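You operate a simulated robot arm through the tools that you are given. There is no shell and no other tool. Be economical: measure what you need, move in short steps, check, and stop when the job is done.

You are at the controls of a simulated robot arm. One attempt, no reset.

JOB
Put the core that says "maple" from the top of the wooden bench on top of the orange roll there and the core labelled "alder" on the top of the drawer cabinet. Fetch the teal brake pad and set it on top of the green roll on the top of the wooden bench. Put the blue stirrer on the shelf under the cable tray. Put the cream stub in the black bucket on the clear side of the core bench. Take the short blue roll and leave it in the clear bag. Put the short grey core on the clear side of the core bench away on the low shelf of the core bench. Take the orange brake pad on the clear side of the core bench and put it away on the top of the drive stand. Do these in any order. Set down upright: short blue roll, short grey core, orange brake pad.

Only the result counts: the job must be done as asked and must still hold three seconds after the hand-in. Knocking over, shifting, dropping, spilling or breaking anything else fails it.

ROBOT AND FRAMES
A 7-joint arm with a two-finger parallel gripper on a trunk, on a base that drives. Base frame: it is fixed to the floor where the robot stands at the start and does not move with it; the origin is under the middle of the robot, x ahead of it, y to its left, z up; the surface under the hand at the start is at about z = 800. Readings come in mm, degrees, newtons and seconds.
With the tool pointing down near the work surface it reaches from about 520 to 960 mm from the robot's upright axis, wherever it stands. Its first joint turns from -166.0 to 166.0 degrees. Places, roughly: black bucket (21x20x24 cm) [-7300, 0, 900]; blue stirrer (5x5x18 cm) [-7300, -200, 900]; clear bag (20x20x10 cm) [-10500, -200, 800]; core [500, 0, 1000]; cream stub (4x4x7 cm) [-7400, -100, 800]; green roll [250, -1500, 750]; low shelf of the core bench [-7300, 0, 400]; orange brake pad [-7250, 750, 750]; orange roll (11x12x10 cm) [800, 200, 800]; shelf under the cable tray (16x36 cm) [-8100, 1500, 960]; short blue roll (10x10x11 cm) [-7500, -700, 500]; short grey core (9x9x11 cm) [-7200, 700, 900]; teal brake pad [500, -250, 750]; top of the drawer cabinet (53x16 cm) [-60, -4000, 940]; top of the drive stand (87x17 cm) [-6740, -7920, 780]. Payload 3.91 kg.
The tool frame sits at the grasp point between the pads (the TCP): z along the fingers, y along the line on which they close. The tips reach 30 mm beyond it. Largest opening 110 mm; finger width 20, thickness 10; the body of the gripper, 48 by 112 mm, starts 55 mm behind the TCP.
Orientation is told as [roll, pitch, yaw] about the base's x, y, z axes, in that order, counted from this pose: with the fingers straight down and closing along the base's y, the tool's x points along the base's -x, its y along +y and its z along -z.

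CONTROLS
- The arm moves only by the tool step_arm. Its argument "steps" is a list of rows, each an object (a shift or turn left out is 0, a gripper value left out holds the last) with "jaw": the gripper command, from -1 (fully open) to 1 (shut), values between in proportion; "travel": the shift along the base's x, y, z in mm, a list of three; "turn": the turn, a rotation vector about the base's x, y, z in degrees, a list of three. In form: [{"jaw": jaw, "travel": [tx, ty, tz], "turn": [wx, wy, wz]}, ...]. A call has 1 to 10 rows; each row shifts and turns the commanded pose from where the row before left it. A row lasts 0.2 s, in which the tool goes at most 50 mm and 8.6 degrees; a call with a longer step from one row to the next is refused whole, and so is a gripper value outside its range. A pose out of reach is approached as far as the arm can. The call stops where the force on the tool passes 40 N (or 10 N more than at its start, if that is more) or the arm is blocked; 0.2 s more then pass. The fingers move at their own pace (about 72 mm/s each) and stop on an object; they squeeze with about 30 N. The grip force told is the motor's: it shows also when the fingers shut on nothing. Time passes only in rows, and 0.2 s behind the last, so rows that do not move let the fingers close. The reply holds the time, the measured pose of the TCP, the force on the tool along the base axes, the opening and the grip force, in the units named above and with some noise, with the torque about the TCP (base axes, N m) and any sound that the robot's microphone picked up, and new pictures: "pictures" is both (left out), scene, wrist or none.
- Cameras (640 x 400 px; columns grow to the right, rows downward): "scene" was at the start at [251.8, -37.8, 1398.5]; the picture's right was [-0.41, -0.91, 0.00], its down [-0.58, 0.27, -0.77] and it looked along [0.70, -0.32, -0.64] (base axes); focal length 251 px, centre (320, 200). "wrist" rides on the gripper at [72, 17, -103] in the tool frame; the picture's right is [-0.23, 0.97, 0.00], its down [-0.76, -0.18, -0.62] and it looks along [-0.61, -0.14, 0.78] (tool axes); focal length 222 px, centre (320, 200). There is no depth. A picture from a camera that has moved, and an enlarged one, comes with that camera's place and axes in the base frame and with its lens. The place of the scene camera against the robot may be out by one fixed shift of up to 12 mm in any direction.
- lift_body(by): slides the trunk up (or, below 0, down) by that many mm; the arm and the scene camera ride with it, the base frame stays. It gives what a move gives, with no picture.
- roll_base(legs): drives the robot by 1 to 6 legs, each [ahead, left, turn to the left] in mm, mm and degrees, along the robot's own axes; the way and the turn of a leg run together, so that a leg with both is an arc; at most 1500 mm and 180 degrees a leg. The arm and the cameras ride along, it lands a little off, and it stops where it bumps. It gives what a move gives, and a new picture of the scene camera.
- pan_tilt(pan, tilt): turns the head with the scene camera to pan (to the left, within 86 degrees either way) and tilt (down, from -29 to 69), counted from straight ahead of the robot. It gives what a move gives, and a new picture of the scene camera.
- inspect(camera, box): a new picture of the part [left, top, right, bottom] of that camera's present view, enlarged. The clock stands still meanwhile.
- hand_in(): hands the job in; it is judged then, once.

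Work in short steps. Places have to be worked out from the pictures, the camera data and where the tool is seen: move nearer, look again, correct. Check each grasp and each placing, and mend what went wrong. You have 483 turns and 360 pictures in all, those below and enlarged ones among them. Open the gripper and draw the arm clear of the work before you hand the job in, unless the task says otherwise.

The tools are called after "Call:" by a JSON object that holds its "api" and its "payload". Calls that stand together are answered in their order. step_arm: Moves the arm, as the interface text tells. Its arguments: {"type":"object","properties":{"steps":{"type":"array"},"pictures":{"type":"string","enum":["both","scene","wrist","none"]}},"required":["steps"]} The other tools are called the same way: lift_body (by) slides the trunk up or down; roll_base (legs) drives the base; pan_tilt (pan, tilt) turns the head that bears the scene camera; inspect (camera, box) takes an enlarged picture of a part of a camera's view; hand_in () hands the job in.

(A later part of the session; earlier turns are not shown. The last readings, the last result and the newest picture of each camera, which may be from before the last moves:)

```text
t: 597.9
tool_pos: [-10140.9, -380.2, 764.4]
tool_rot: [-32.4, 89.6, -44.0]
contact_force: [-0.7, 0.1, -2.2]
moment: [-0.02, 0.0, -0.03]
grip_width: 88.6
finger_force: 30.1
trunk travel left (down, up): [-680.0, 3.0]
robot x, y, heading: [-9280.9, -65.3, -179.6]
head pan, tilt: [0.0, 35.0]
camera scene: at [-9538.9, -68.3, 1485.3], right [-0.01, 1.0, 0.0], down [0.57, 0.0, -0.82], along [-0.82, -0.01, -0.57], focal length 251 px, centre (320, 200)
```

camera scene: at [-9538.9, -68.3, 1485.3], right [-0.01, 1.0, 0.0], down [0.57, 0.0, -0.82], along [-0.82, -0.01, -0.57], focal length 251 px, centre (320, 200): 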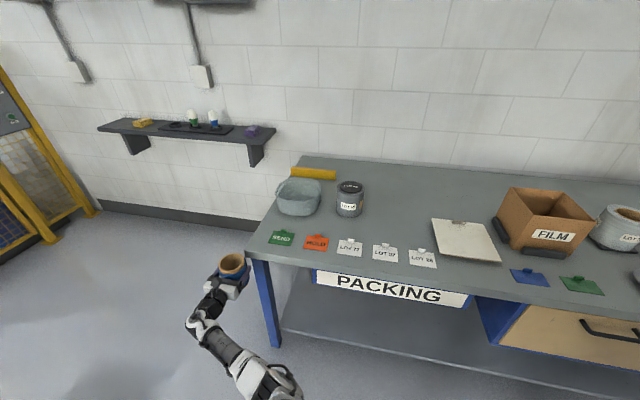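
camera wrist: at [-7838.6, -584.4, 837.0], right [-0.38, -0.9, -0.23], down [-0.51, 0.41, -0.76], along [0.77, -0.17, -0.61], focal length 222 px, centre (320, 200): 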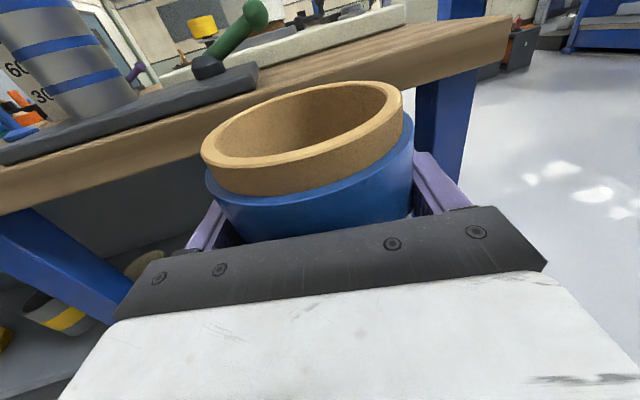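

Raise the roll above table height, then move across and forward to the free spot (-10450,290).

Call:
{"api": "step_arm", "payload": {"steps": [{"travel": [4, 0, 40]}, {"travel": [4, 0, 40]}, {"travel": [4, 0, 40]}, {"travel": [4, 0, 40]}, {"travel": [4, 0, 40]}, {}], "pictures": "none"}}

Call:
{"api": "roll_base", "payload": {"legs": [[0, -670, 0], [200, 0, 0]]}}

Call:
{"api": "step_arm", "payload": {"steps": [{}], "pictures": "wrist"}}

```text
t: 599.3
tool_pos: [-10121.8, -382.7, 964.3]
tool_rot: [-29.0, 89.8, -40.5]
contact_force: [-0.4, -0.5, -2.5]
moment: [-0.02, -0.01, 0.0]
grip_width: 88.6
finger_force: 29.2
trunk travel left (down, up): [-680.0, 3.0]
robot x, y, heading: [-9285.9, -66.1, -179.7]
head pan, tilt: [0.0, 35.0]
```

```text
t: 606.2
tool_pos: [-10327.2, 303.2, 963.2]
tool_rot: [-28.8, 89.6, -41.1]
contact_force: [-0.1, -0.1, -1.4]
moment: [0.0, 0.04, 0.0]
grip_width: 88.5
finger_force: 30.2
trunk travel left (down, up): [-680.0, 3.0]
robot x, y, heading: [-9487.0, 609.1, 179.7]
head pan, tilt: [0.0, 35.0]
camera scene: at [-9741.5, 611.1, 1485.0], right [0.01, 1.0, 0.0], down [0.57, 0.0, -0.82], along [-0.82, 0.0, -0.57], focal length 251 px, centre (320, 200)
```

scene: 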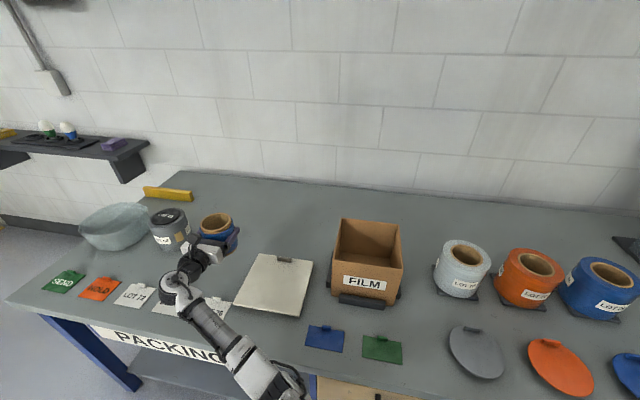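

```text
t: 606.6
tool_pos: [-10327.2, 303.5, 964.0]
tool_rot: [-26.4, 89.6, -38.7]
contact_force: [0.1, 0.3, -1.7]
moment: [-0.01, -0.03, -0.02]
grip_width: 88.4
finger_force: 29.8
trunk travel left (down, up): [-680.0, 3.0]
robot x, y, heading: [-9485.2, 615.5, 179.6]
head pan, tilt: [0.0, 35.0]
camera wrist: at [-10223.6, 297.9, 1036.8], right [0.21, 0.95, -0.23], down [0.57, -0.31, -0.76], along [-0.79, 0.03, -0.61], focal length 222 px, centre (320, 200)
```

wrist: 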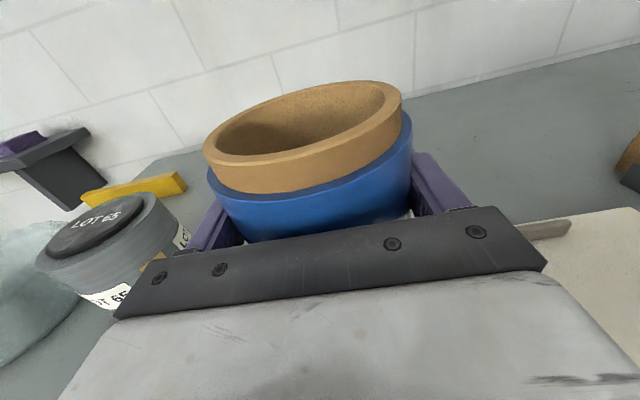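

Move forward 115 to the free spot and lower to contact.

Call:
{"api": "roll_base", "payload": {"legs": [[115, 0, 0.3]]}}

Call:
{"api": "step_arm", "payload": {"steps": [{"travel": [0, 0, -30]}, {"travel": [0, 0, -25]}, {"travel": [0, 0, -12]}, {"travel": [0, 0, -8]}, {}], "pictures": "wrist"}}

```text
t: 607.8
tool_pos: [-10440.3, 299.7, 963.9]
tool_rot: [-25.7, 89.6, -37.7]
contact_force: [-0.9, 0.3, -3.2]
moment: [0.0, 0.01, 0.01]
grip_width: 88.6
finger_force: 30.3
trunk travel left (down, up): [-680.0, 3.0]
robot x, y, heading: [-9600.6, 609.4, -180.1]
head pan, tilt: [0.0, 35.0]
camera scene: at [-9855.5, 609.9, 1484.9], right [0.0, 1.0, 0.0], down [0.57, 0.0, -0.82], along [-0.82, 0.0, -0.57], focal length 251 px, centre (320, 200)
```

scene: 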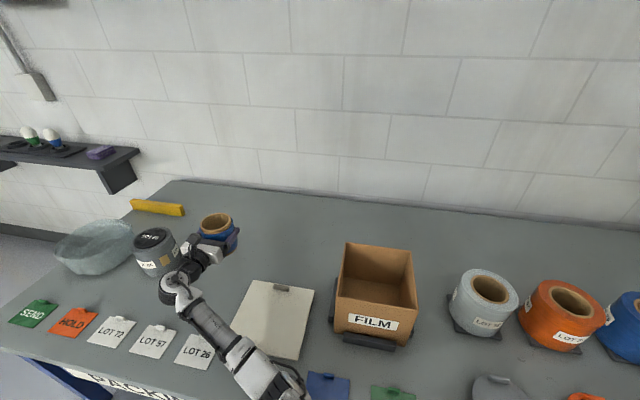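

```text
t: 609.0
tool_pos: [-10438.8, 298.4, 887.6]
tool_rot: [-30.3, 89.7, -42.3]
contact_force: [-0.1, 0.8, -2.4]
moment: [0.01, -0.03, -0.01]
grip_width: 88.6
finger_force: 30.0
trunk travel left (down, up): [-680.0, 3.0]
robot x, y, heading: [-9598.0, 612.7, -180.0]
head pan, tilt: [0.0, 35.0]
camera wrist: at [-10335.2, 295.2, 961.1], right [0.2, 0.95, -0.23], down [0.58, -0.31, -0.76], along [-0.79, 0.02, -0.61], focal length 222 px, centre (320, 200)
```

wrist: 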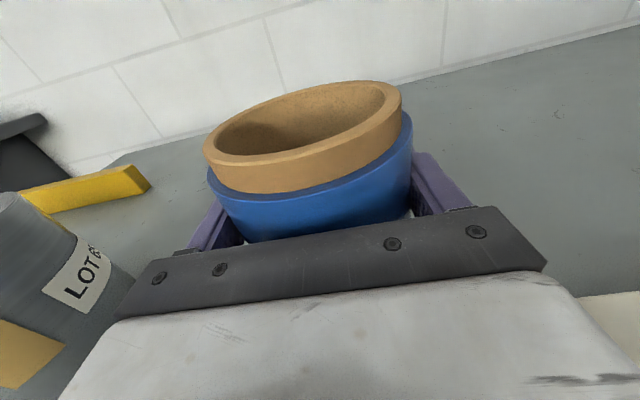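

Call:
{"api": "step_arm", "payload": {"steps": [{"travel": [0, 0, -6]}, {"travel": [0, 0, -6]}, {}], "pictures": "none"}}

Call:
{"api": "step_arm", "payload": {"steps": [{"travel": [0, 0, -5]}, {"travel": [0, 0, -5]}, {}], "pictures": "none"}}

```text
t: 609.8
tool_pos: [-10437.1, 300.2, 878.8]
tool_rot: [-44.7, 89.6, -56.7]
contact_force: [-0.7, -0.6, -2.2]
moment: [0.0, -0.02, -0.03]
grip_width: 88.7
finger_force: 29.6
trunk travel left (down, up): [-680.0, 3.0]
robot x, y, heading: [-9601.0, 611.7, -180.3]
head pan, tilt: [0.0, 35.0]
```

```text
t: 610.6
tool_pos: [-10436.7, 299.5, 870.8]
tool_rot: [-73.8, 89.7, -85.8]
contact_force: [-0.5, -0.1, -2.5]
moment: [-0.02, 0.03, 0.01]
grip_width: 88.6
finger_force: 30.1
trunk travel left (down, up): [-680.0, 3.0]
robot x, y, heading: [-9598.1, 612.0, -180.1]
head pan, tilt: [0.0, 35.0]
```

Call:
{"api": "step_arm", "payload": {"steps": [{"travel": [0, 0, -4]}, {"travel": [0, 0, -4]}, {"travel": [0, 0, -4]}, {}], "pictures": "wrist"}}

```text
t: 611.6
tool_pos: [-10438.8, 298.7, 866.1]
tool_rot: [-127.5, 89.1, -139.3]
contact_force: [0.6, 0.1, -2.3]
moment: [-0.03, -0.04, 0.01]
grip_width: 88.3
finger_force: 30.0
trunk travel left (down, up): [-680.0, 3.0]
robot x, y, heading: [-9597.7, 612.2, -179.8]
head pan, tilt: [0.0, 35.0]
camera wrist: at [-10334.4, 294.5, 938.4], right [0.2, 0.95, -0.24], down [0.56, -0.31, -0.77], along [-0.8, 0.02, -0.6], focal length 222 px, centre (320, 200)
```

wrist: 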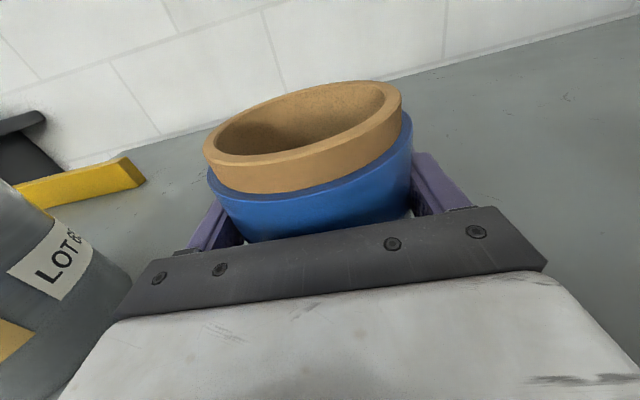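

The arm stopped tracking without tool force – perhaps the wrist rests on something. I check.

Call:
{"api": "inspect", "payload": {"camera": "scene", "box": [60, 180, 340, 400]}}

```text
1.82 times, centred on (200, 290) of scene
camera zoom: at [-9848.7, 610.8, 1487.1], right [0.0, 1.0, 0.0], down [0.57, 0.0, -0.82], along [-0.82, 0.0, -0.57], focal length 456 px, centre (538, 36)
```

zoom: 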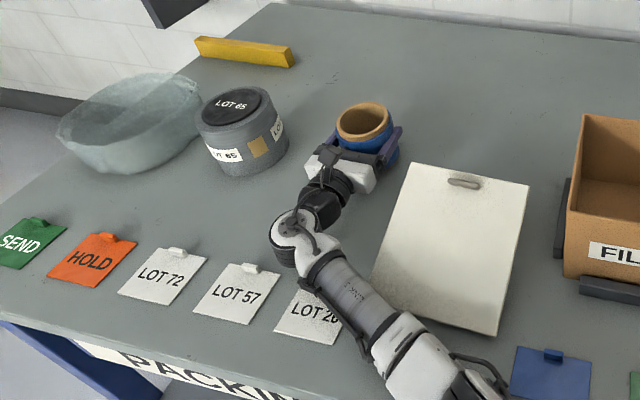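

The wrist joint is down on the table before the roll touches. Raise, pitch the fingers down ~16°, then lower again.

Call:
{"api": "step_arm", "payload": {"steps": [{"travel": [0, 0, 25]}, {"turn": [-1.6, -7.8, 0], "travel": [0, 0, 10]}, {"turn": [-1.6, -7.8, 0]}, {"travel": [0, 0, -12]}, {"travel": [0, 0, -12]}, {"travel": [0, 0, -8]}, {}], "pictures": "wrist"}}

```text
t: 613.2
tool_pos: [-10438.1, 298.0, 855.1]
tool_rot: [0.1, 73.6, -12.0]
contact_force: [0.2, -0.2, -2.3]
moment: [-0.01, 0.04, -0.01]
grip_width: 88.6
finger_force: 29.5
trunk travel left (down, up): [-680.0, 3.0]
robot x, y, heading: [-9599.6, 610.8, -180.1]
head pan, tilt: [0.0, 35.0]
camera wrist: at [-10358.7, 298.4, 953.8], right [0.27, 0.94, -0.22], down [0.76, -0.34, -0.55], along [-0.6, -0.02, -0.8], focal length 222 px, centre (320, 200)
```

wrist: 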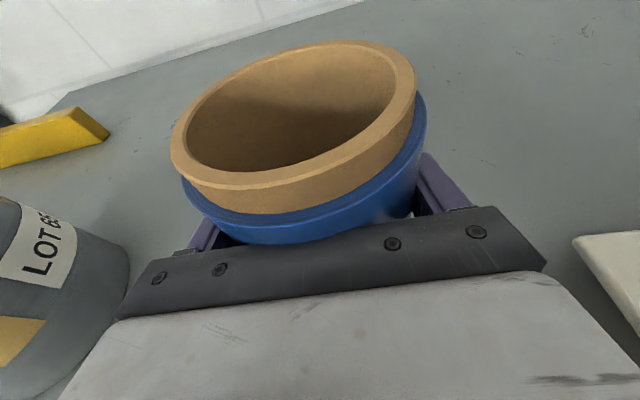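

The roll pivoted in the grip, likely touching the table. Lower a bit more for contact.

Call:
{"api": "step_arm", "payload": {"steps": [{"travel": [0, 0, -4]}, {"travel": [0, 0, -4]}, {}], "pictures": "none"}}

Call:
{"api": "step_arm", "payload": {"steps": [{"travel": [0, 0, -4]}, {"travel": [0, 0, -4]}, {}], "pictures": "wrist"}}

```text
t: 614.0
tool_pos: [-10438.5, 299.0, 852.1]
tool_rot: [-0.7, 74.0, -12.6]
contact_force: [2.9, -0.5, 13.5]
moment: [0.42, 0.42, -0.06]
grip_width: 88.3
finger_force: 29.2
trunk travel left (down, up): [-680.0, 3.0]
robot x, y, heading: [-9599.2, 613.9, -179.9]
head pan, tilt: [0.0, 35.0]
```

```text
t: 614.8
tool_pos: [-10439.1, 297.7, 847.7]
tool_rot: [-0.9, 74.2, -12.8]
contact_force: [7.7, 1.1, 26.7]
moment: [0.59, -0.06, -0.25]
grip_width: 88.8
finger_force: 30.7
trunk travel left (down, up): [-680.0, 3.0]
robot x, y, heading: [-9599.4, 611.5, -179.7]
head pan, tilt: [0.0, 35.0]
camera wrist: at [-10356.9, 297.7, 945.2], right [0.26, 0.94, -0.22], down [0.75, -0.34, -0.56], along [-0.6, -0.02, -0.8], focal length 222 px, centre (320, 200)
```

wrist: 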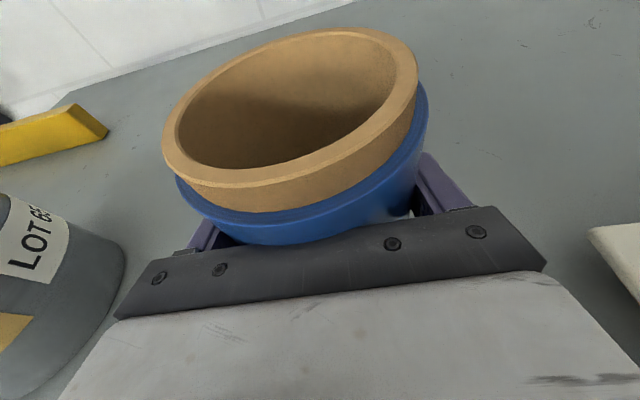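

Contact. Open and withdraw along the tool axis.

Call:
{"api": "step_arm", "payload": {"steps": [{"jaw": -0.7}, {"jaw": -1}, {"jaw": -1}, {}, {"travel": [28, -5.5, 8]}, {"travel": [28, -5.5, 8]}, {"travel": [28, -5.5, 8]}, {"travel": [28, -5.5, 8]}, {}], "pictures": "both"}}

```text
t: 616.8
tool_pos: [-10329.0, 276.6, 874.3]
tool_rot: [-0.3, 73.7, -12.3]
contact_force: [-0.6, 0.0, 0.3]
moment: [0.02, -0.01, -0.01]
grip_width: 110.1
finger_force: 0.0
trunk travel left (down, up): [-680.0, 3.0]
robot x, y, heading: [-9601.5, 611.7, -179.7]
head pan, tilt: [0.0, 35.0]
camera scene: at [-9853.9, 610.1, 1485.2], right [0.0, 1.0, 0.0], down [0.57, 0.0, -0.82], along [-0.82, 0.0, -0.57], focal length 251 px, centre (320, 200)
camera wrist: at [-10249.2, 276.4, 972.9], right [0.26, 0.94, -0.22], down [0.76, -0.34, -0.56], along [-0.6, -0.02, -0.8], focal length 222 px, centre (320, 200)
```

scene: 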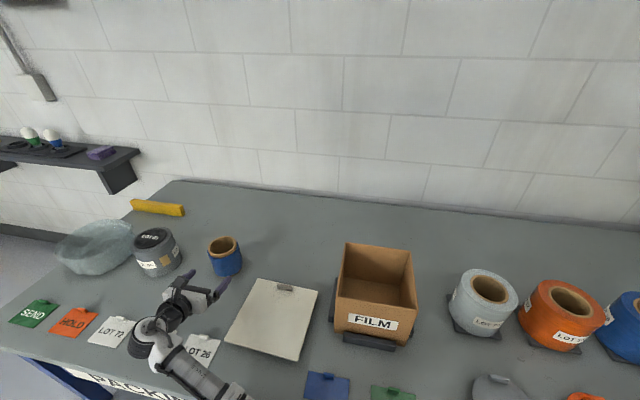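
wrist: 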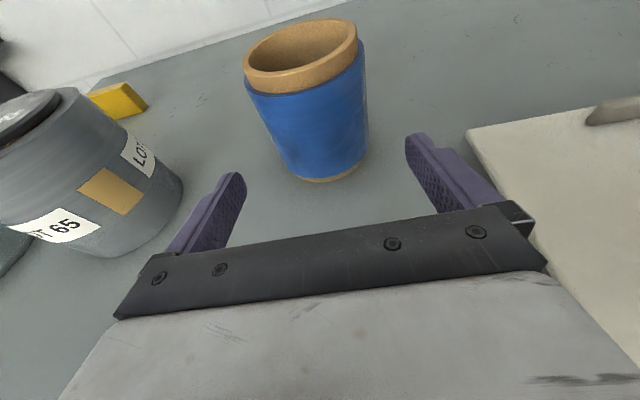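

Roll stands upright on the table. Raise and pitch the tool to straight down for a top grip.

Call:
{"api": "step_arm", "payload": {"steps": [{"travel": [10, 0, 45]}, {"travel": [10, 0, 45]}, {"travel": [0, 0, 45], "turn": [-1.6, -7.8, 0]}, {"travel": [-10, 0, 30], "turn": [-1.6, -7.8, 0]}, {"travel": [-15, 0, 0], "turn": [-1.6, -7.8, 0]}, {"travel": [-15, 0, 0], "turn": [-1.6, -7.8, 0]}, {"travel": [-15, 0, 0], "turn": [-1.6, -7.8, 0]}, {"travel": [-15, 5, 0], "turn": [-1.6, -7.8, 0]}, {"travel": [-15, 5, 0], "turn": [-1.6, -7.8, 0]}, {"travel": [-15, 5, 0], "turn": [-1.6, -7.8, 0]}], "pictures": "none"}}

Call:
{"api": "step_arm", "payload": {"steps": [{"travel": [-20, 5, 0], "turn": [-2, -9.3, 0]}, {}], "pictures": "wrist"}}

```text
t: 619.0
tool_pos: [-10405.2, 289.3, 1038.3]
tool_rot: [0.3, 10.0, -11.6]
contact_force: [-0.3, -0.1, -0.1]
moment: [0.0, 0.03, 0.02]
grip_width: 110.1
finger_force: 0.0
trunk travel left (down, up): [-680.0, 3.0]
robot x, y, heading: [-9600.5, 612.6, -180.1]
head pan, tilt: [0.0, 35.0]
```

```text
refused: row 1 steps farther than a row can; nothing moved
```

Call:
{"api": "step_arm", "payload": {"steps": [{"travel": [-18, 5, 0], "turn": [-1.0, -5, 0]}, {"travel": [-18, 4, 0], "turn": [-1.0, -4.8, 0]}, {}], "pictures": "wrist"}}

```text
t: 619.8
tool_pos: [-10443.3, 299.6, 1037.7]
tool_rot: [0.4, 0.1, -11.8]
contact_force: [0.8, -0.2, 0.4]
moment: [-0.04, -0.03, 0.01]
grip_width: 110.0
finger_force: 0.0
trunk travel left (down, up): [-680.0, 3.0]
robot x, y, heading: [-9602.2, 614.0, -180.0]
head pan, tilt: [0.0, 35.0]
camera wrist: at [-10511.5, 330.3, 1141.2], right [0.42, 0.91, 0.01], down [0.71, -0.33, 0.62], along [0.57, -0.26, -0.78], focal length 222 px, centre (320, 200)
```

wrist: 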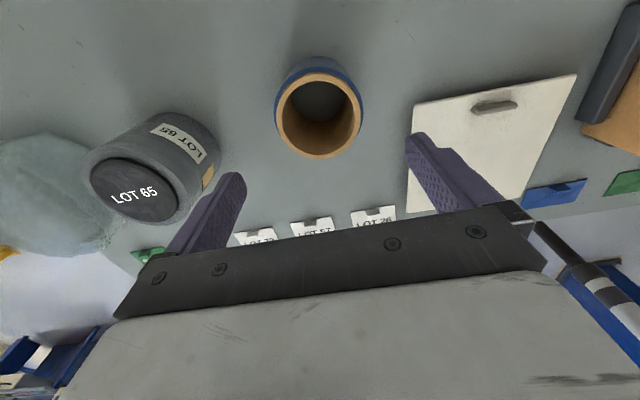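

Rim centre ≈(-10439,296). Align and descend halfway, then check.

Call:
{"api": "step_arm", "payload": {"steps": [{"travel": [4, -3.5, -30]}, {"travel": [0, 0, -40]}, {"travel": [0, 0, -20]}, {}], "pictures": "wrist"}}

```text
t: 620.8
tool_pos: [-10438.1, 295.0, 948.0]
tool_rot: [0.4, 0.1, -11.8]
contact_force: [0.1, -0.2, -0.4]
moment: [-0.01, -0.01, 0.01]
grip_width: 109.9
finger_force: 0.0
trunk travel left (down, up): [-680.0, 3.0]
robot x, y, heading: [-9599.2, 608.6, -180.1]
head pan, tilt: [0.0, 35.0]
camera wrist: at [-10506.6, 327.1, 1052.1], right [0.42, 0.91, 0.01], down [0.71, -0.33, 0.62], along [0.56, -0.26, -0.78], focal length 222 px, centre (320, 200)
```

wrist: 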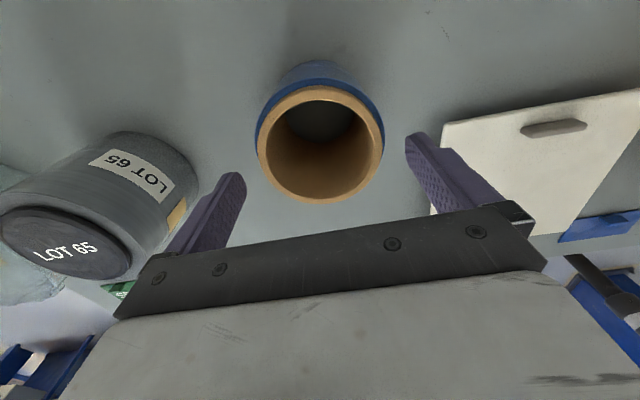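

Laterally exact. Descend to ≈858 and grip.

Call:
{"api": "step_arm", "payload": {"steps": [{"travel": [-3, 1, -30]}, {"travel": [0, 0, -30]}, {"travel": [0, 0, -20]}, {"travel": [0, 0, -10]}, {}], "pictures": "wrist"}}

```text
t: 622.0
tool_pos: [-10440.4, 297.1, 860.5]
tool_rot: [0.4, 0.1, -11.9]
contact_force: [0.2, 0.1, 0.3]
moment: [0.0, 0.02, -0.01]
grip_width: 110.0
finger_force: 0.1
trunk travel left (down, up): [-680.0, 3.0]
robot x, y, heading: [-9600.5, 606.5, -179.9]
head pan, tilt: [0.0, 35.0]
camera wrist: at [-10509.6, 328.6, 964.2], right [0.42, 0.91, 0.01], down [0.71, -0.33, 0.62], along [0.56, -0.26, -0.78], focal length 222 px, centre (320, 200)
```

wrist: 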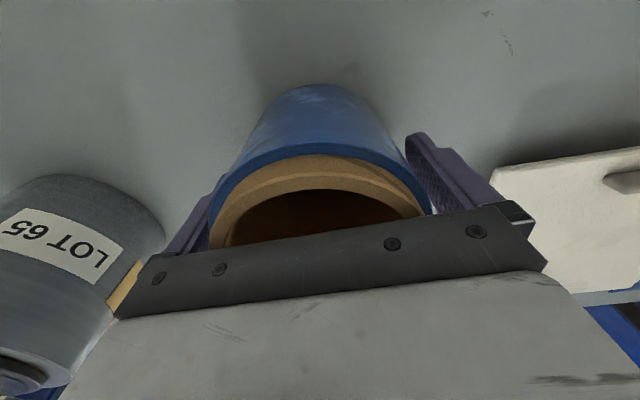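

Call:
{"api": "step_arm", "payload": {"steps": [{"jaw": 1}, {}, {}, {"travel": [0, 0, 15]}, {"travel": [0, 0, 30]}, {"travel": [0, 0, 35]}, {"travel": [0, 0, 35]}, {"travel": [0, 0, 35]}, {}], "pictures": "wrist"}}

```text
t: 624.0
tool_pos: [-10441.2, 295.9, 1008.2]
tool_rot: [0.4, 0.0, -11.8]
contact_force: [-0.6, 0.1, -2.2]
moment: [-0.03, 0.0, 0.01]
grip_width: 88.3
finger_force: 30.0
trunk travel left (down, up): [-680.0, 3.0]
robot x, y, heading: [-9601.3, 612.4, -180.0]
head pan, tilt: [0.0, 35.0]
camera wrist: at [-10509.8, 326.1, 1111.7], right [0.42, 0.91, 0.01], down [0.71, -0.34, 0.62], along [0.57, -0.26, -0.78], focal length 222 px, centre (320, 200)
```

wrist: 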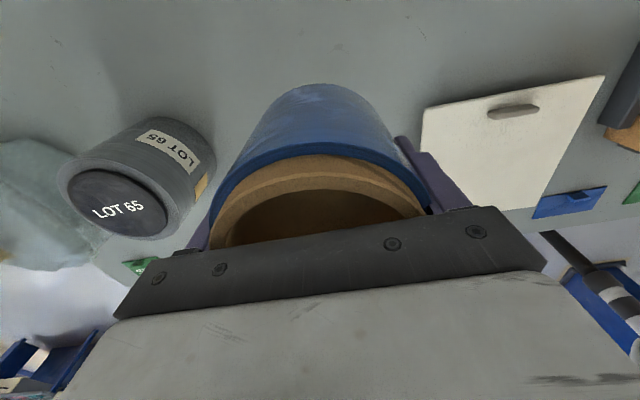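

Held (88 mm). Raise a bit and move the base left so the roll comes above the bag.

Call:
{"api": "step_arm", "payload": {"steps": [{"travel": [0, 0, 30]}, {"travel": [0, 0, 25]}, {}], "pictures": "none"}}

Call:
{"api": "roll_base", "payload": {"legs": [[0, 430, 0]]}}

Call:
{"api": "step_arm", "payload": {"steps": [{}], "pictures": "wrist"}}

```text
t: 624.8
tool_pos: [-10441.5, 296.1, 1064.5]
tool_rot: [0.4, 0.1, -11.8]
contact_force: [-0.3, -0.2, -3.2]
moment: [-0.02, -0.02, 0.02]
grip_width: 88.6
finger_force: 29.7
trunk travel left (down, up): [-680.0, 3.0]
robot x, y, heading: [-9600.0, 611.7, -179.7]
head pan, tilt: [0.0, 35.0]
```

```text
t: 628.6
tool_pos: [-10433.6, -136.7, 1064.3]
tool_rot: [0.3, 0.1, -11.2]
contact_force: [-0.4, 0.2, -2.7]
moment: [-0.02, 0.03, -0.03]
grip_width: 88.7
finger_force: 29.7
trunk travel left (down, up): [-680.0, 3.0]
robot x, y, heading: [-9601.4, 191.8, -179.4]
head pan, tilt: [0.0, 35.0]
camera scene: at [-9851.7, 184.9, 1485.2], right [-0.01, 1.0, 0.0], down [0.57, 0.01, -0.82], along [-0.82, -0.01, -0.57], focal length 251 px, centre (320, 200)
```

scene: 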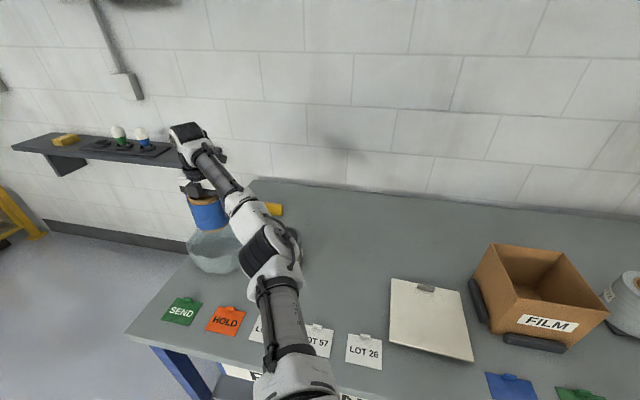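

```text
t: 629.0
tool_pos: [-10434.8, -136.2, 1062.6]
tool_rot: [0.4, 0.1, -11.3]
contact_force: [-0.2, 0.0, -2.4]
moment: [0.04, 0.02, -0.01]
grip_width: 88.5
finger_force: 30.1
trunk travel left (down, up): [-680.0, 3.0]
robot x, y, heading: [-9597.3, 187.4, -179.3]
head pan, tilt: [0.0, 35.0]
camera wrist: at [-10502.9, -106.5, 1166.9], right [0.41, 0.91, 0.01], down [0.71, -0.33, 0.62], along [0.57, -0.25, -0.78], focal length 222 px, centre (320, 200)
```

wrist: 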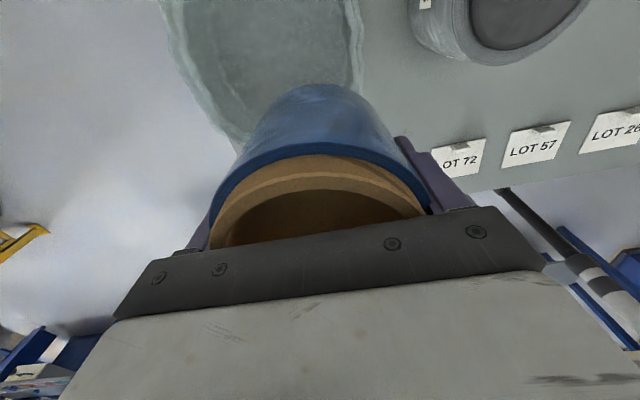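

Bag centre ≈(-10475,-165). Shift base by 40 forward, 29 left.

Call:
{"api": "roll_base", "payload": {"legs": [[42, 28, 0]]}}

Call:
{"api": "step_arm", "payload": {"steps": [{"travel": [0, 0, -30]}, {"travel": [0, 0, -20]}, {}], "pictures": "wrist"}}

```text
t: 630.0
tool_pos: [-10474.9, -165.6, 1063.1]
tool_rot: [0.6, 0.0, -11.1]
contact_force: [-0.5, -0.4, -3.2]
moment: [0.02, 0.01, 0.0]
grip_width: 88.5
finger_force: 29.9
trunk travel left (down, up): [-680.0, 3.0]
robot x, y, heading: [-9636.6, 164.3, -179.3]
head pan, tilt: [0.0, 35.0]
camera scene: at [-9893.8, 156.3, 1484.9], right [-0.01, 1.0, 0.0], down [0.57, 0.01, -0.82], along [-0.82, -0.01, -0.57], focal length 251 px, centre (320, 200)
```

scene: 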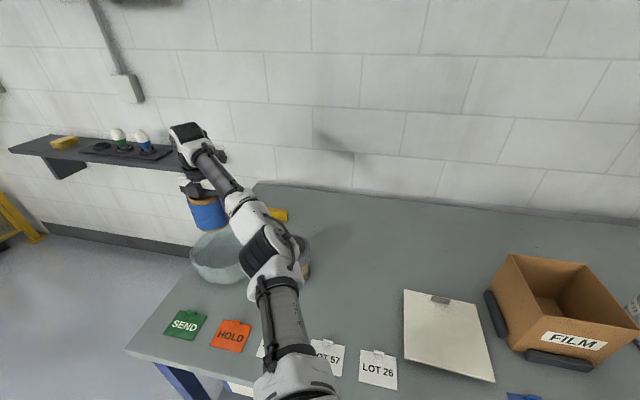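

```text
t: 630.8
tool_pos: [-10473.5, -166.0, 1012.7]
tool_rot: [0.5, 0.1, -11.1]
contact_force: [0.7, -0.7, -1.7]
moment: [0.03, 0.03, -0.04]
grip_width: 88.3
finger_force: 30.1
trunk travel left (down, up): [-680.0, 3.0]
robot x, y, heading: [-9639.1, 162.2, -179.2]
head pan, tilt: [0.0, 35.0]
camera wrist: at [-10542.3, -135.8, 1115.9], right [0.41, 0.91, 0.01], down [0.71, -0.33, 0.62], along [0.57, -0.25, -0.78], focal length 222 px, centre (320, 200)
```

wrist: 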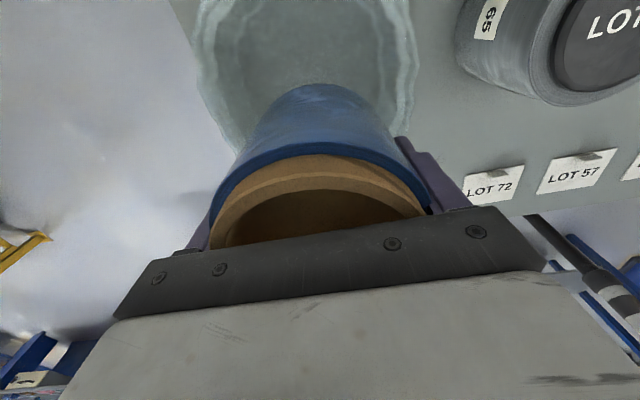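

Bag's centre is more like (-10502,-172). Shift base 28 forward and 7 left, then lower into the bag.

Call:
{"api": "roll_base", "payload": {"legs": [[27, 7, 0]]}}

Call:
{"api": "step_arm", "payload": {"steps": [{"travel": [0, 0, -30]}, {"travel": [0, 0, -15]}, {}], "pictures": "both"}}

```text
t: 631.6
tool_pos: [-10501.1, -173.4, 1011.6]
tool_rot: [0.5, 0.1, -11.2]
contact_force: [0.0, 0.5, -3.1]
moment: [0.01, -0.01, 0.0]
grip_width: 88.2
finger_force: 29.7
trunk travel left (down, up): [-680.0, 3.0]
robot x, y, heading: [-9663.9, 155.5, -179.5]
head pan, tilt: [0.0, 35.0]
camera scene: at [-9921.0, 149.5, 1484.9], right [-0.01, 1.0, 0.0], down [0.57, 0.01, -0.82], along [-0.82, -0.01, -0.57], focal length 251 px, centre (320, 200)
```

scene: 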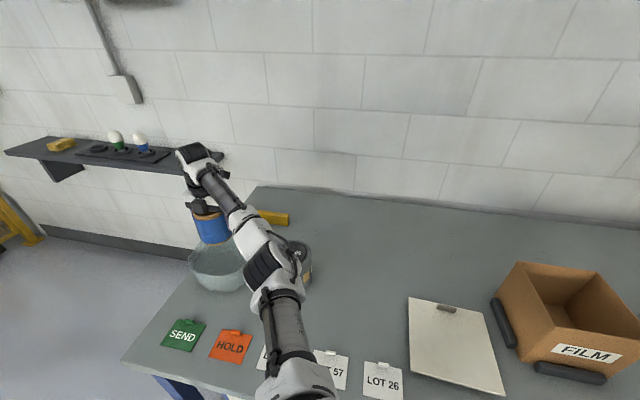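

```text
t: 632.4
tool_pos: [-10500.9, -171.5, 967.1]
tool_rot: [0.3, 0.1, -11.2]
contact_force: [-0.6, 0.7, -2.3]
moment: [0.01, 0.03, -0.02]
grip_width: 88.5
finger_force: 29.9
trunk travel left (down, up): [-680.0, 3.0]
robot x, y, heading: [-9663.0, 153.9, -179.3]
head pan, tilt: [0.0, 35.0]
camera scene: at [-9919.5, 149.9, 1485.2], right [-0.01, 1.0, 0.0], down [0.57, 0.01, -0.82], along [-0.82, -0.01, -0.57], focal length 251 px, centre (320, 200)
camera wrist: at [-10569.5, -142.2, 1070.7], right [0.41, 0.91, 0.01], down [0.71, -0.33, 0.62], along [0.57, -0.25, -0.78], focal length 222 px, centre (320, 200)
```

scene: 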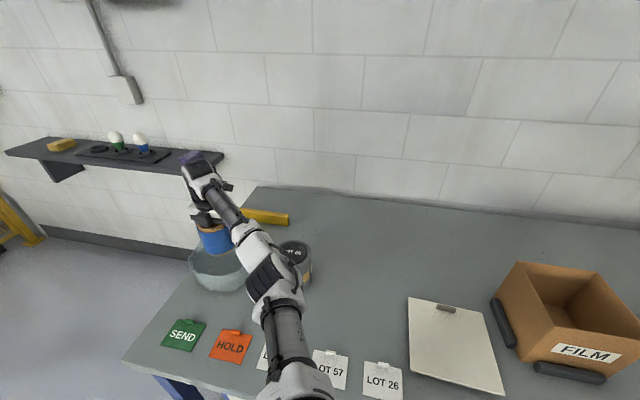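
wrist: 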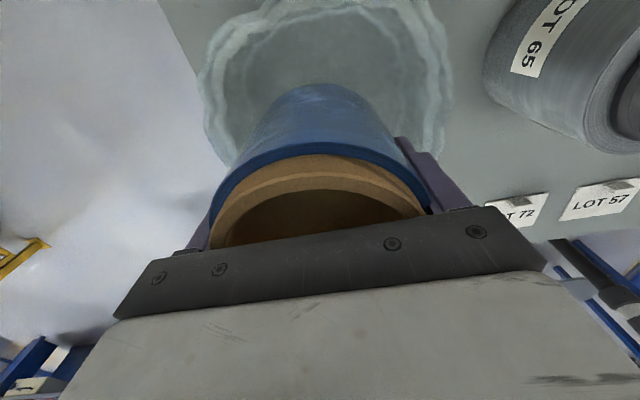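

Well centred over the bag. Lower into it.

Call:
{"api": "step_arm", "payload": {"steps": [{"travel": [4, 3, -25]}, {"travel": [0, 0, -25]}, {"travel": [0, 0, -20]}, {"travel": [0, 0, -12]}, {}], "pictures": "wrist"}}

```text
t: 633.6
tool_pos: [-10497.6, -169.4, 885.6]
tool_rot: [0.3, 0.1, -11.1]
contact_force: [-0.7, 0.0, -2.8]
moment: [-0.01, 0.01, 0.0]
grip_width: 88.5
finger_force: 29.5
trunk travel left (down, up): [-680.0, 3.0]
robot x, y, heading: [-9666.6, 154.5, -179.4]
head pan, tilt: [0.0, 35.0]
camera wrist: at [-10565.9, -139.4, 989.9], right [0.41, 0.91, 0.01], down [0.71, -0.33, 0.62], along [0.57, -0.25, -0.78], focal length 222 px, centre (320, 200)
```

wrist: 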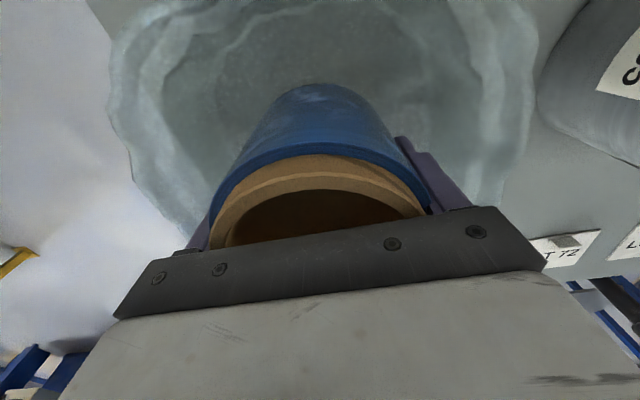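

Inside the bag without contact. Lower the last centimetres slowly.

Call:
{"api": "step_arm", "payload": {"steps": [{"travel": [0, 0, -8]}, {"travel": [0, 0, -5]}, {"travel": [0, 0, -4]}, {}], "pictures": "none"}}

Call:
{"api": "step_arm", "payload": {"steps": [{"travel": [0, 0, -4]}, {"travel": [0, 0, -4]}, {}], "pictures": "none"}}

```text
t: 634.6
tool_pos: [-10496.8, -169.4, 869.8]
tool_rot: [0.4, 0.0, -11.2]
contact_force: [-0.4, 0.0, -2.1]
moment: [0.0, 0.03, -0.03]
grip_width: 88.5
finger_force: 29.8
trunk travel left (down, up): [-680.0, 3.0]
robot x, y, heading: [-9666.2, 157.7, -179.3]
head pan, tilt: [0.0, 35.0]
```

```text
t: 635.4
tool_pos: [-10496.3, -169.6, 865.2]
tool_rot: [0.3, 0.4, -11.2]
contact_force: [-1.3, 0.0, 16.5]
moment: [-0.58, -0.38, -0.01]
grip_width: 88.9
finger_force: 30.8
trunk travel left (down, up): [-680.0, 3.0]
robot x, y, heading: [-9663.7, 154.2, -179.2]
head pan, tilt: [0.0, 35.0]
```

Contact with the bag floor. Release and rise.

Call:
{"api": "step_arm", "payload": {"steps": [{"travel": [0, 0, 2]}, {"jaw": -0.75}, {"jaw": -0.95}, {}, {"travel": [0, 0, 15]}, {"travel": [0, 0, 25]}, {"travel": [0, 0, 35]}, {"travel": [0, 0, 40]}, {"travel": [0, 0, 40]}, {}], "pictures": "both"}}

```text
t: 637.6
tool_pos: [-10497.8, -171.7, 1017.2]
tool_rot: [0.4, 0.0, -11.2]
contact_force: [-0.6, -0.2, -0.2]
moment: [0.03, 0.0, -0.02]
grip_width: 107.3
finger_force: 0.1
trunk travel left (down, up): [-680.0, 3.0]
robot x, y, heading: [-9666.4, 156.2, -179.4]
head pan, tilt: [0.0, 35.0]
camera scene: at [-9919.6, 149.8, 1485.2], right [-0.01, 1.0, 0.0], down [0.57, 0.01, -0.82], along [-0.82, -0.01, -0.57], focal length 251 px, centre (320, 200)
camera wrist: at [-10566.9, -141.9, 1121.2], right [0.41, 0.91, 0.01], down [0.71, -0.33, 0.62], along [0.57, -0.25, -0.78], focal length 222 px, centre (320, 200)
```

scene: 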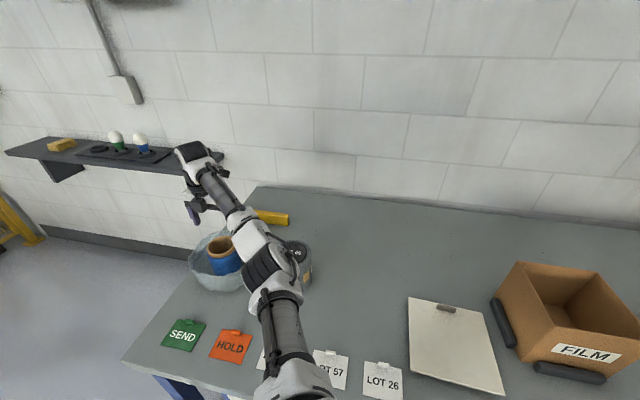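
wrist: 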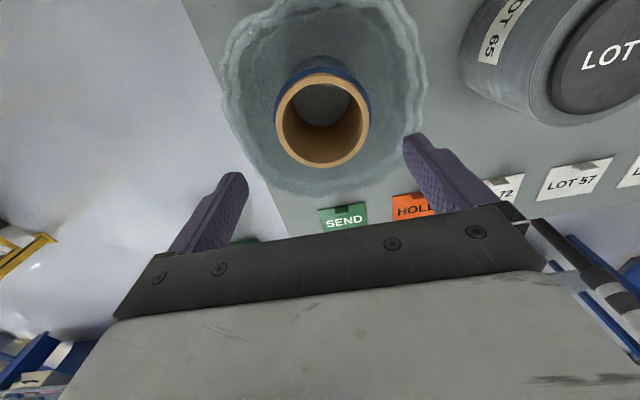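

The blue roll stands in the bag. Now back to the core bench for stub and stirrer: raise the arm and drive the known way in one go.

Call:
{"api": "step_arm", "payload": {"steps": [{"travel": [10, 0, 40]}, {"travel": [20, 0, 40]}, {"travel": [20, 0, 0]}], "pictures": "none"}}

Call:
{"api": "roll_base", "payload": {"legs": [[-300, 0, 0], [0, 900, 0], [-740, 0, 0], [0, 0, 85], [0, 0, 83]]}}

```text
t: 638.4
tool_pos: [-10446.0, -170.6, 1096.4]
tool_rot: [0.5, 0.0, -11.2]
contact_force: [-1.2, 0.2, 0.1]
moment: [-0.02, -0.02, 0.06]
grip_width: 107.4
finger_force: 0.0
trunk travel left (down, up): [-680.0, 3.0]
robot x, y, heading: [-9665.0, 159.9, -179.2]
head pan, tilt: [0.0, 35.0]
```

```text
t: 658.4
tool_pos: [-7805.4, -608.6, 1096.1]
tool_rot: [0.4, 0.1, 156.0]
contact_force: [0.7, -0.3, -0.1]
moment: [-0.01, -0.03, 0.0]
grip_width: 107.3
finger_force: 0.0
trunk travel left (down, up): [-680.0, 3.0]
robot x, y, heading: [-8638.5, -754.3, -12.2]
head pan, tilt: [0.0, 35.0]
camera scene: at [-8383.0, -809.0, 1485.3], right [-0.21, -0.98, 0.0], down [-0.56, 0.12, -0.82], along [0.8, -0.17, -0.57], focal length 251 px, centre (320, 200)
```

scene: 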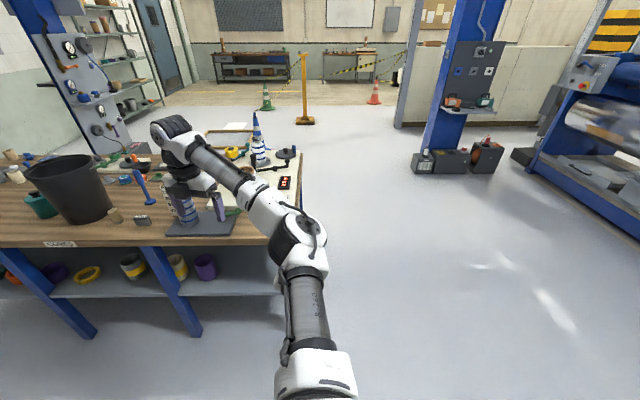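

Stub ≈(-7392,-135), stirrer ≈(-7286,-232). Drive so that the tool comes above the stub.

Call:
{"api": "roll_base", "payload": {"legs": [[304, 549, 0]]}}

Call:
{"api": "step_arm", "payload": {"steps": [{"jaw": -0.3}], "pictures": "wrist"}}

```text
t: 663.2
tool_pos: [-7397.1, -114.8, 1096.7]
tool_rot: [0.3, 0.0, 156.4]
contact_force: [-0.1, 0.3, -0.4]
moment: [0.0, 0.03, -0.01]
grip_width: 107.3
finger_force: 0.0
trunk travel left (down, up): [-680.0, 3.0]
robot x, y, heading: [-8230.9, -266.7, -12.0]
head pan, tilt: [0.0, 35.0]
camera scene: at [-7972.6, -320.5, 1485.3], right [-0.2, -0.98, 0.0], down [-0.56, 0.12, -0.82], along [0.8, -0.17, -0.57], focal length 251 px, centre (320, 200)
```

scene: 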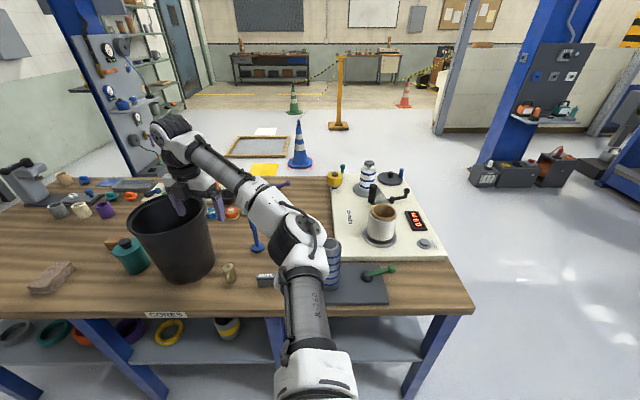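

```text
t: 663.6
tool_pos: [-7396.1, -115.5, 1096.0]
tool_rot: [0.5, 0.1, 156.4]
contact_force: [0.0, 0.1, 0.5]
moment: [0.03, -0.03, 0.05]
grip_width: 71.5
finger_force: 0.1
trunk travel left (down, up): [-680.0, 3.0]
robot x, y, heading: [-8231.6, -262.5, -12.0]
head pan, tilt: [0.0, 35.0]
camera wrist: at [-7337.7, -159.0, 1199.8], right [-0.6, -0.8, 0.01], down [-0.63, 0.47, 0.62], along [-0.5, 0.37, -0.78], focal length 222 px, centre (320, 200)
```

wrist: 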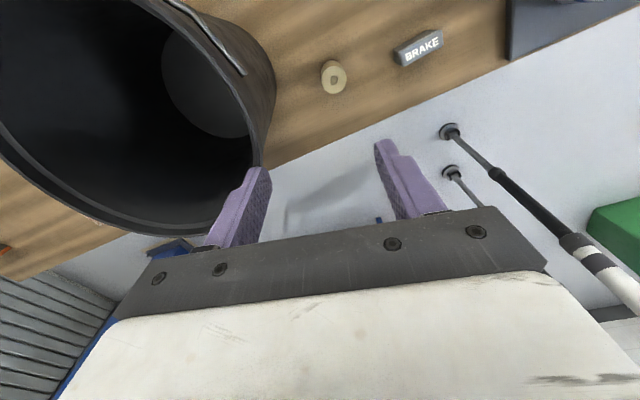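

Stub ≈(-7393,-142), only ~50 mm from the bucket's rim. I rotate the gripper so its thin side faces the bucket and lean the wrist away 20°.

Call:
{"api": "step_arm", "payload": {"steps": [{"turn": [0, 0, -8.4], "travel": [0, -10, 0]}, {"turn": [0, 0, -8.4], "travel": [0, -10, 0]}, {"turn": [0, 0, -8.4], "travel": [0, -10, 0]}, {"turn": [0, 0, -8.4], "travel": [0, -10, 0]}, {"turn": [0, 0, -8.4]}, {"turn": [0, 0, -8.4]}, {"turn": [0, 0, -8.4]}, {"turn": [0, 0, -8.4]}, {"turn": [0, 0, -8.4]}, {"turn": [0, 0, -8.4]}], "pictures": "none"}}

Call:
{"api": "step_arm", "payload": {"steps": [{"turn": [0, 0, -6.4]}, {"turn": [6.1, -2.7, 0], "travel": [0, 0, -20]}, {"turn": [6.1, -2.7, 0], "travel": [0, 0, -20]}, {"turn": [6.1, -2.7, 0], "travel": [0, 0, -20]}, {}], "pictures": "wrist"}}

```text
t: 665.8
tool_pos: [-7396.9, -155.2, 1097.8]
tool_rot: [0.4, 0.1, 72.3]
contact_force: [0.1, -0.3, 0.2]
moment: [0.02, -0.01, 0.02]
grip_width: 71.3
finger_force: 0.0
trunk travel left (down, up): [-680.0, 3.0]
robot x, y, heading: [-8228.6, -262.7, -11.8]
head pan, tilt: [0.0, 35.0]
```

```text
t: 667.0
tool_pos: [-7395.8, -155.6, 1037.0]
tool_rot: [0.4, -20.0, 66.0]
contact_force: [-0.3, 0.0, 0.2]
moment: [-0.02, 0.02, 0.0]
grip_width: 71.5
finger_force: 0.1
trunk travel left (down, up): [-680.0, 3.0]
robot x, y, heading: [-8230.6, -265.7, -11.6]
head pan, tilt: [0.0, 35.0]
camera wrist: at [-7454.0, -244.2, 1109.3], right [-0.8, 0.59, 0.08], down [0.37, 0.39, 0.84], along [0.46, 0.71, -0.53], focal length 222 px, centre (320, 200)
```

wrist: 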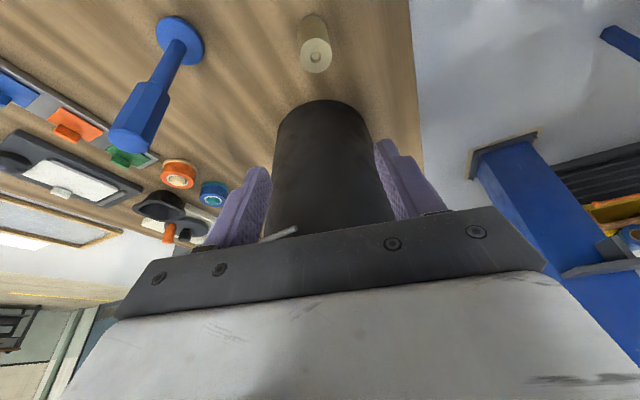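

Stub ≈(-7403,-145). Descend vertically onto it.

Call:
{"api": "step_arm", "payload": {"steps": [{"travel": [-5, 3, -40]}, {"travel": [-3, 3, -40]}, {"travel": [0, 0, -40]}, {"travel": [0, 0, -40]}, {"travel": [0, 0, -20]}, {}], "pictures": "wrist"}}

```text
t: 668.4
tool_pos: [-7402.6, -149.9, 856.1]
tool_rot: [0.4, -19.8, 66.0]
contact_force: [-0.2, 0.0, 0.0]
moment: [-0.03, 0.0, 0.02]
grip_width: 71.7
finger_force: 0.1
trunk travel left (down, up): [-680.0, 3.0]
robot x, y, heading: [-8227.7, -262.6, -11.7]
head pan, tilt: [0.0, 35.0]
camera wrist: at [-7461.9, -238.2, 928.2], right [-0.8, 0.59, 0.08], down [0.37, 0.39, 0.84], along [0.46, 0.71, -0.53], focal length 222 px, centre (320, 200)
```

wrist: 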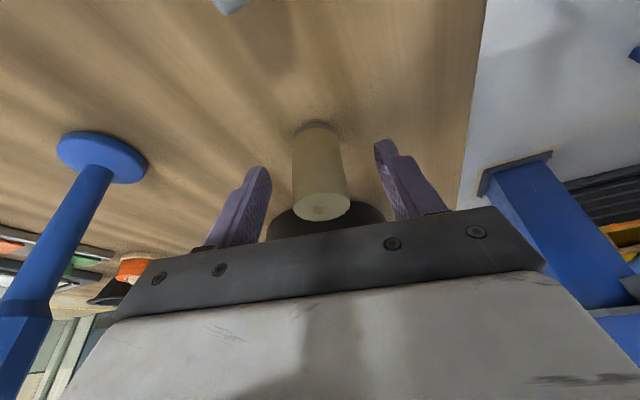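

Call:
{"api": "step_arm", "payload": {"steps": [{"travel": [0, 0, -12]}, {}, {"jaw": 1}, {}, {}, {"travel": [0, 0, 20]}, {"travel": [0, 0, 40]}, {"travel": [0, 0, 45]}, {"travel": [0, 0, 45]}, {"travel": [0, 0, 45]}], "pictures": "wrist"}}

```text
t: 670.6
tool_pos: [-7406.4, -146.9, 1039.8]
tool_rot: [0.4, -19.9, 66.0]
contact_force: [0.2, -0.2, -3.9]
moment: [-0.08, 0.02, -0.01]
grip_width: 34.0
finger_force: 29.7
trunk travel left (down, up): [-680.0, 3.0]
robot x, y, heading: [-8233.3, -267.4, -11.8]
head pan, tilt: [0.0, 35.0]
camera wrist: at [-7463.7, -235.0, 1112.1], right [-0.8, 0.59, 0.09], down [0.37, 0.39, 0.84], along [0.46, 0.71, -0.53], focal length 222 px, centre (320, 200)
```

wrist: 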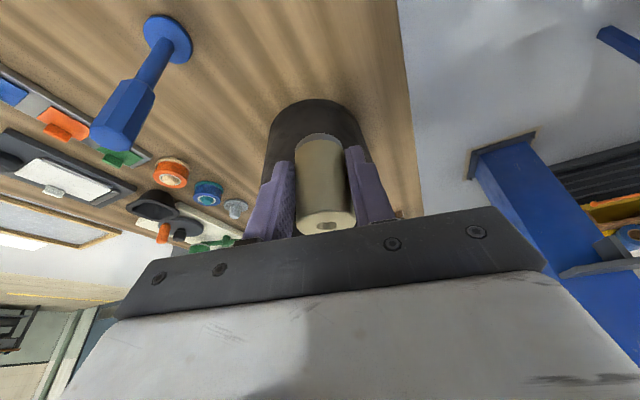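

Stub held. Raise above the rim, move over the bucket's centre (-7330,0), then check.

Call:
{"api": "step_arm", "payload": {"steps": [{"travel": [0, 0, 40]}, {"travel": [0, 0, 35]}, {"travel": [19, 37, 0]}, {"travel": [19, 37, 0]}, {"travel": [19, 37, 0]}, {"travel": [17, 35, 0]}, {}], "pictures": "both"}}

```text
t: 672.2
tool_pos: [-7331.2, -3.8, 1114.8]
tool_rot: [0.5, -19.9, 65.9]
contact_force: [0.1, -0.8, -3.0]
moment: [-0.04, 0.02, -0.01]
grip_width: 34.0
finger_force: 29.9
trunk travel left (down, up): [-680.0, 3.0]
robot x, y, heading: [-8234.8, -263.8, -12.0]
head pan, tilt: [0.0, 35.0]
camera scene: at [-7972.1, -321.0, 1485.1], right [-0.2, -0.98, 0.0], down [-0.56, 0.12, -0.82], along [0.8, -0.17, -0.57], focal length 251 px, centre (320, 200)
camera wrist: at [-7387.9, -91.1, 1186.5], right [-0.8, 0.59, 0.09], down [0.37, 0.39, 0.84], along [0.46, 0.71, -0.53], focal length 222 px, centre (320, 200)
```

scene: 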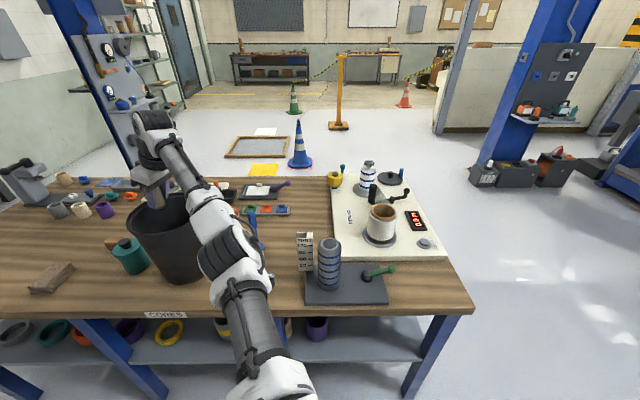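
wrist: 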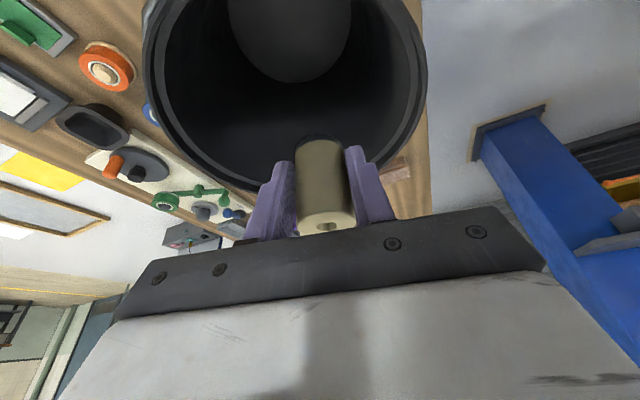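

Bucket centre ≈(-7318,-6). Lower the stub into the bucket.

Call:
{"api": "step_arm", "payload": {"steps": [{"travel": [10, -8, -30]}, {"travel": [0, -5, -40]}, {"travel": [0, 0, -40]}, {"travel": [0, 0, -40]}, {"travel": [0, 0, -30]}, {}], "pictures": "wrist"}}

```text
t: 673.6
tool_pos: [-7318.8, -16.4, 943.1]
tool_rot: [-0.1, -20.4, 66.2]
contact_force: [0.7, -3.4, 33.8]
moment: [-2.31, 1.47, 0.14]
grip_width: 33.8
finger_force: 29.6
trunk travel left (down, up): [-680.0, 3.0]
robot x, y, heading: [-8229.0, -264.5, -11.8]
head pan, tilt: [0.0, 35.0]
camera wrist: at [-7377.7, -104.3, 1014.5], right [-0.8, 0.59, 0.08], down [0.36, 0.38, 0.85], along [0.47, 0.71, -0.52], focal length 222 px, centre (320, 200)
```

wrist: 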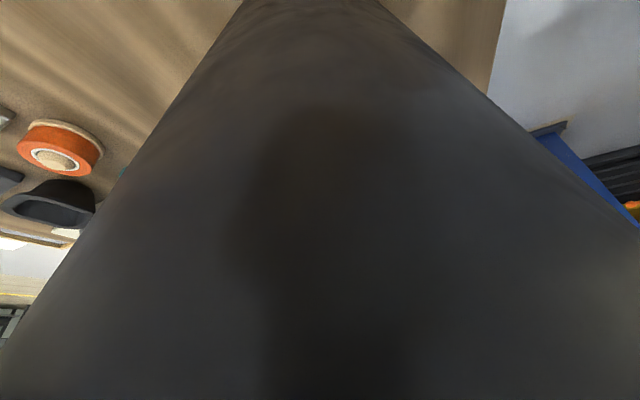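

The camera bracket touches the rim. Raise 20 mm and release the stub inside the bucket.

Call:
{"api": "step_arm", "payload": {"steps": [{"travel": [0, 4, 20]}, {}, {"jaw": -0.2}, {"jaw": -0.2}, {}, {"travel": [0, 0, 40]}, {"travel": [0, 0, 40]}, {"travel": [0, 0, 40]}, {"travel": [0, 0, 40]}, {}], "pictures": "wrist"}}

```text
t: 675.8
tool_pos: [-7320.8, -12.7, 1117.9]
tool_rot: [0.5, -19.9, 66.0]
contact_force: [0.3, -0.4, 0.0]
moment: [0.01, 0.03, -0.02]
grip_width: 65.9
finger_force: 0.1
trunk travel left (down, up): [-680.0, 3.0]
robot x, y, heading: [-8229.6, -268.6, -11.5]
head pan, tilt: [0.0, 35.0]
camera wrist: at [-7378.7, -100.1, 1189.4], right [-0.8, 0.59, 0.09], down [0.37, 0.39, 0.84], along [0.46, 0.71, -0.53], focal length 222 px, centre (320, 200)
```

wrist: 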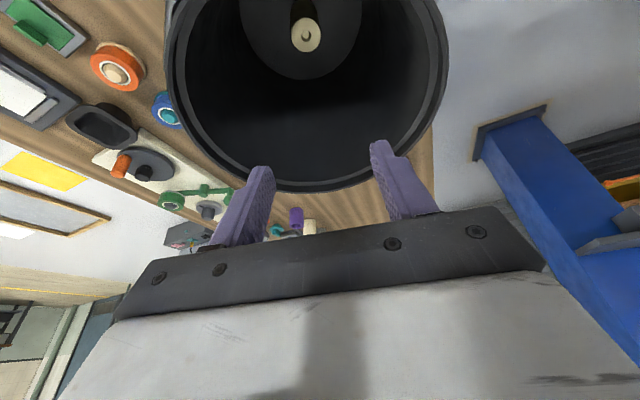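

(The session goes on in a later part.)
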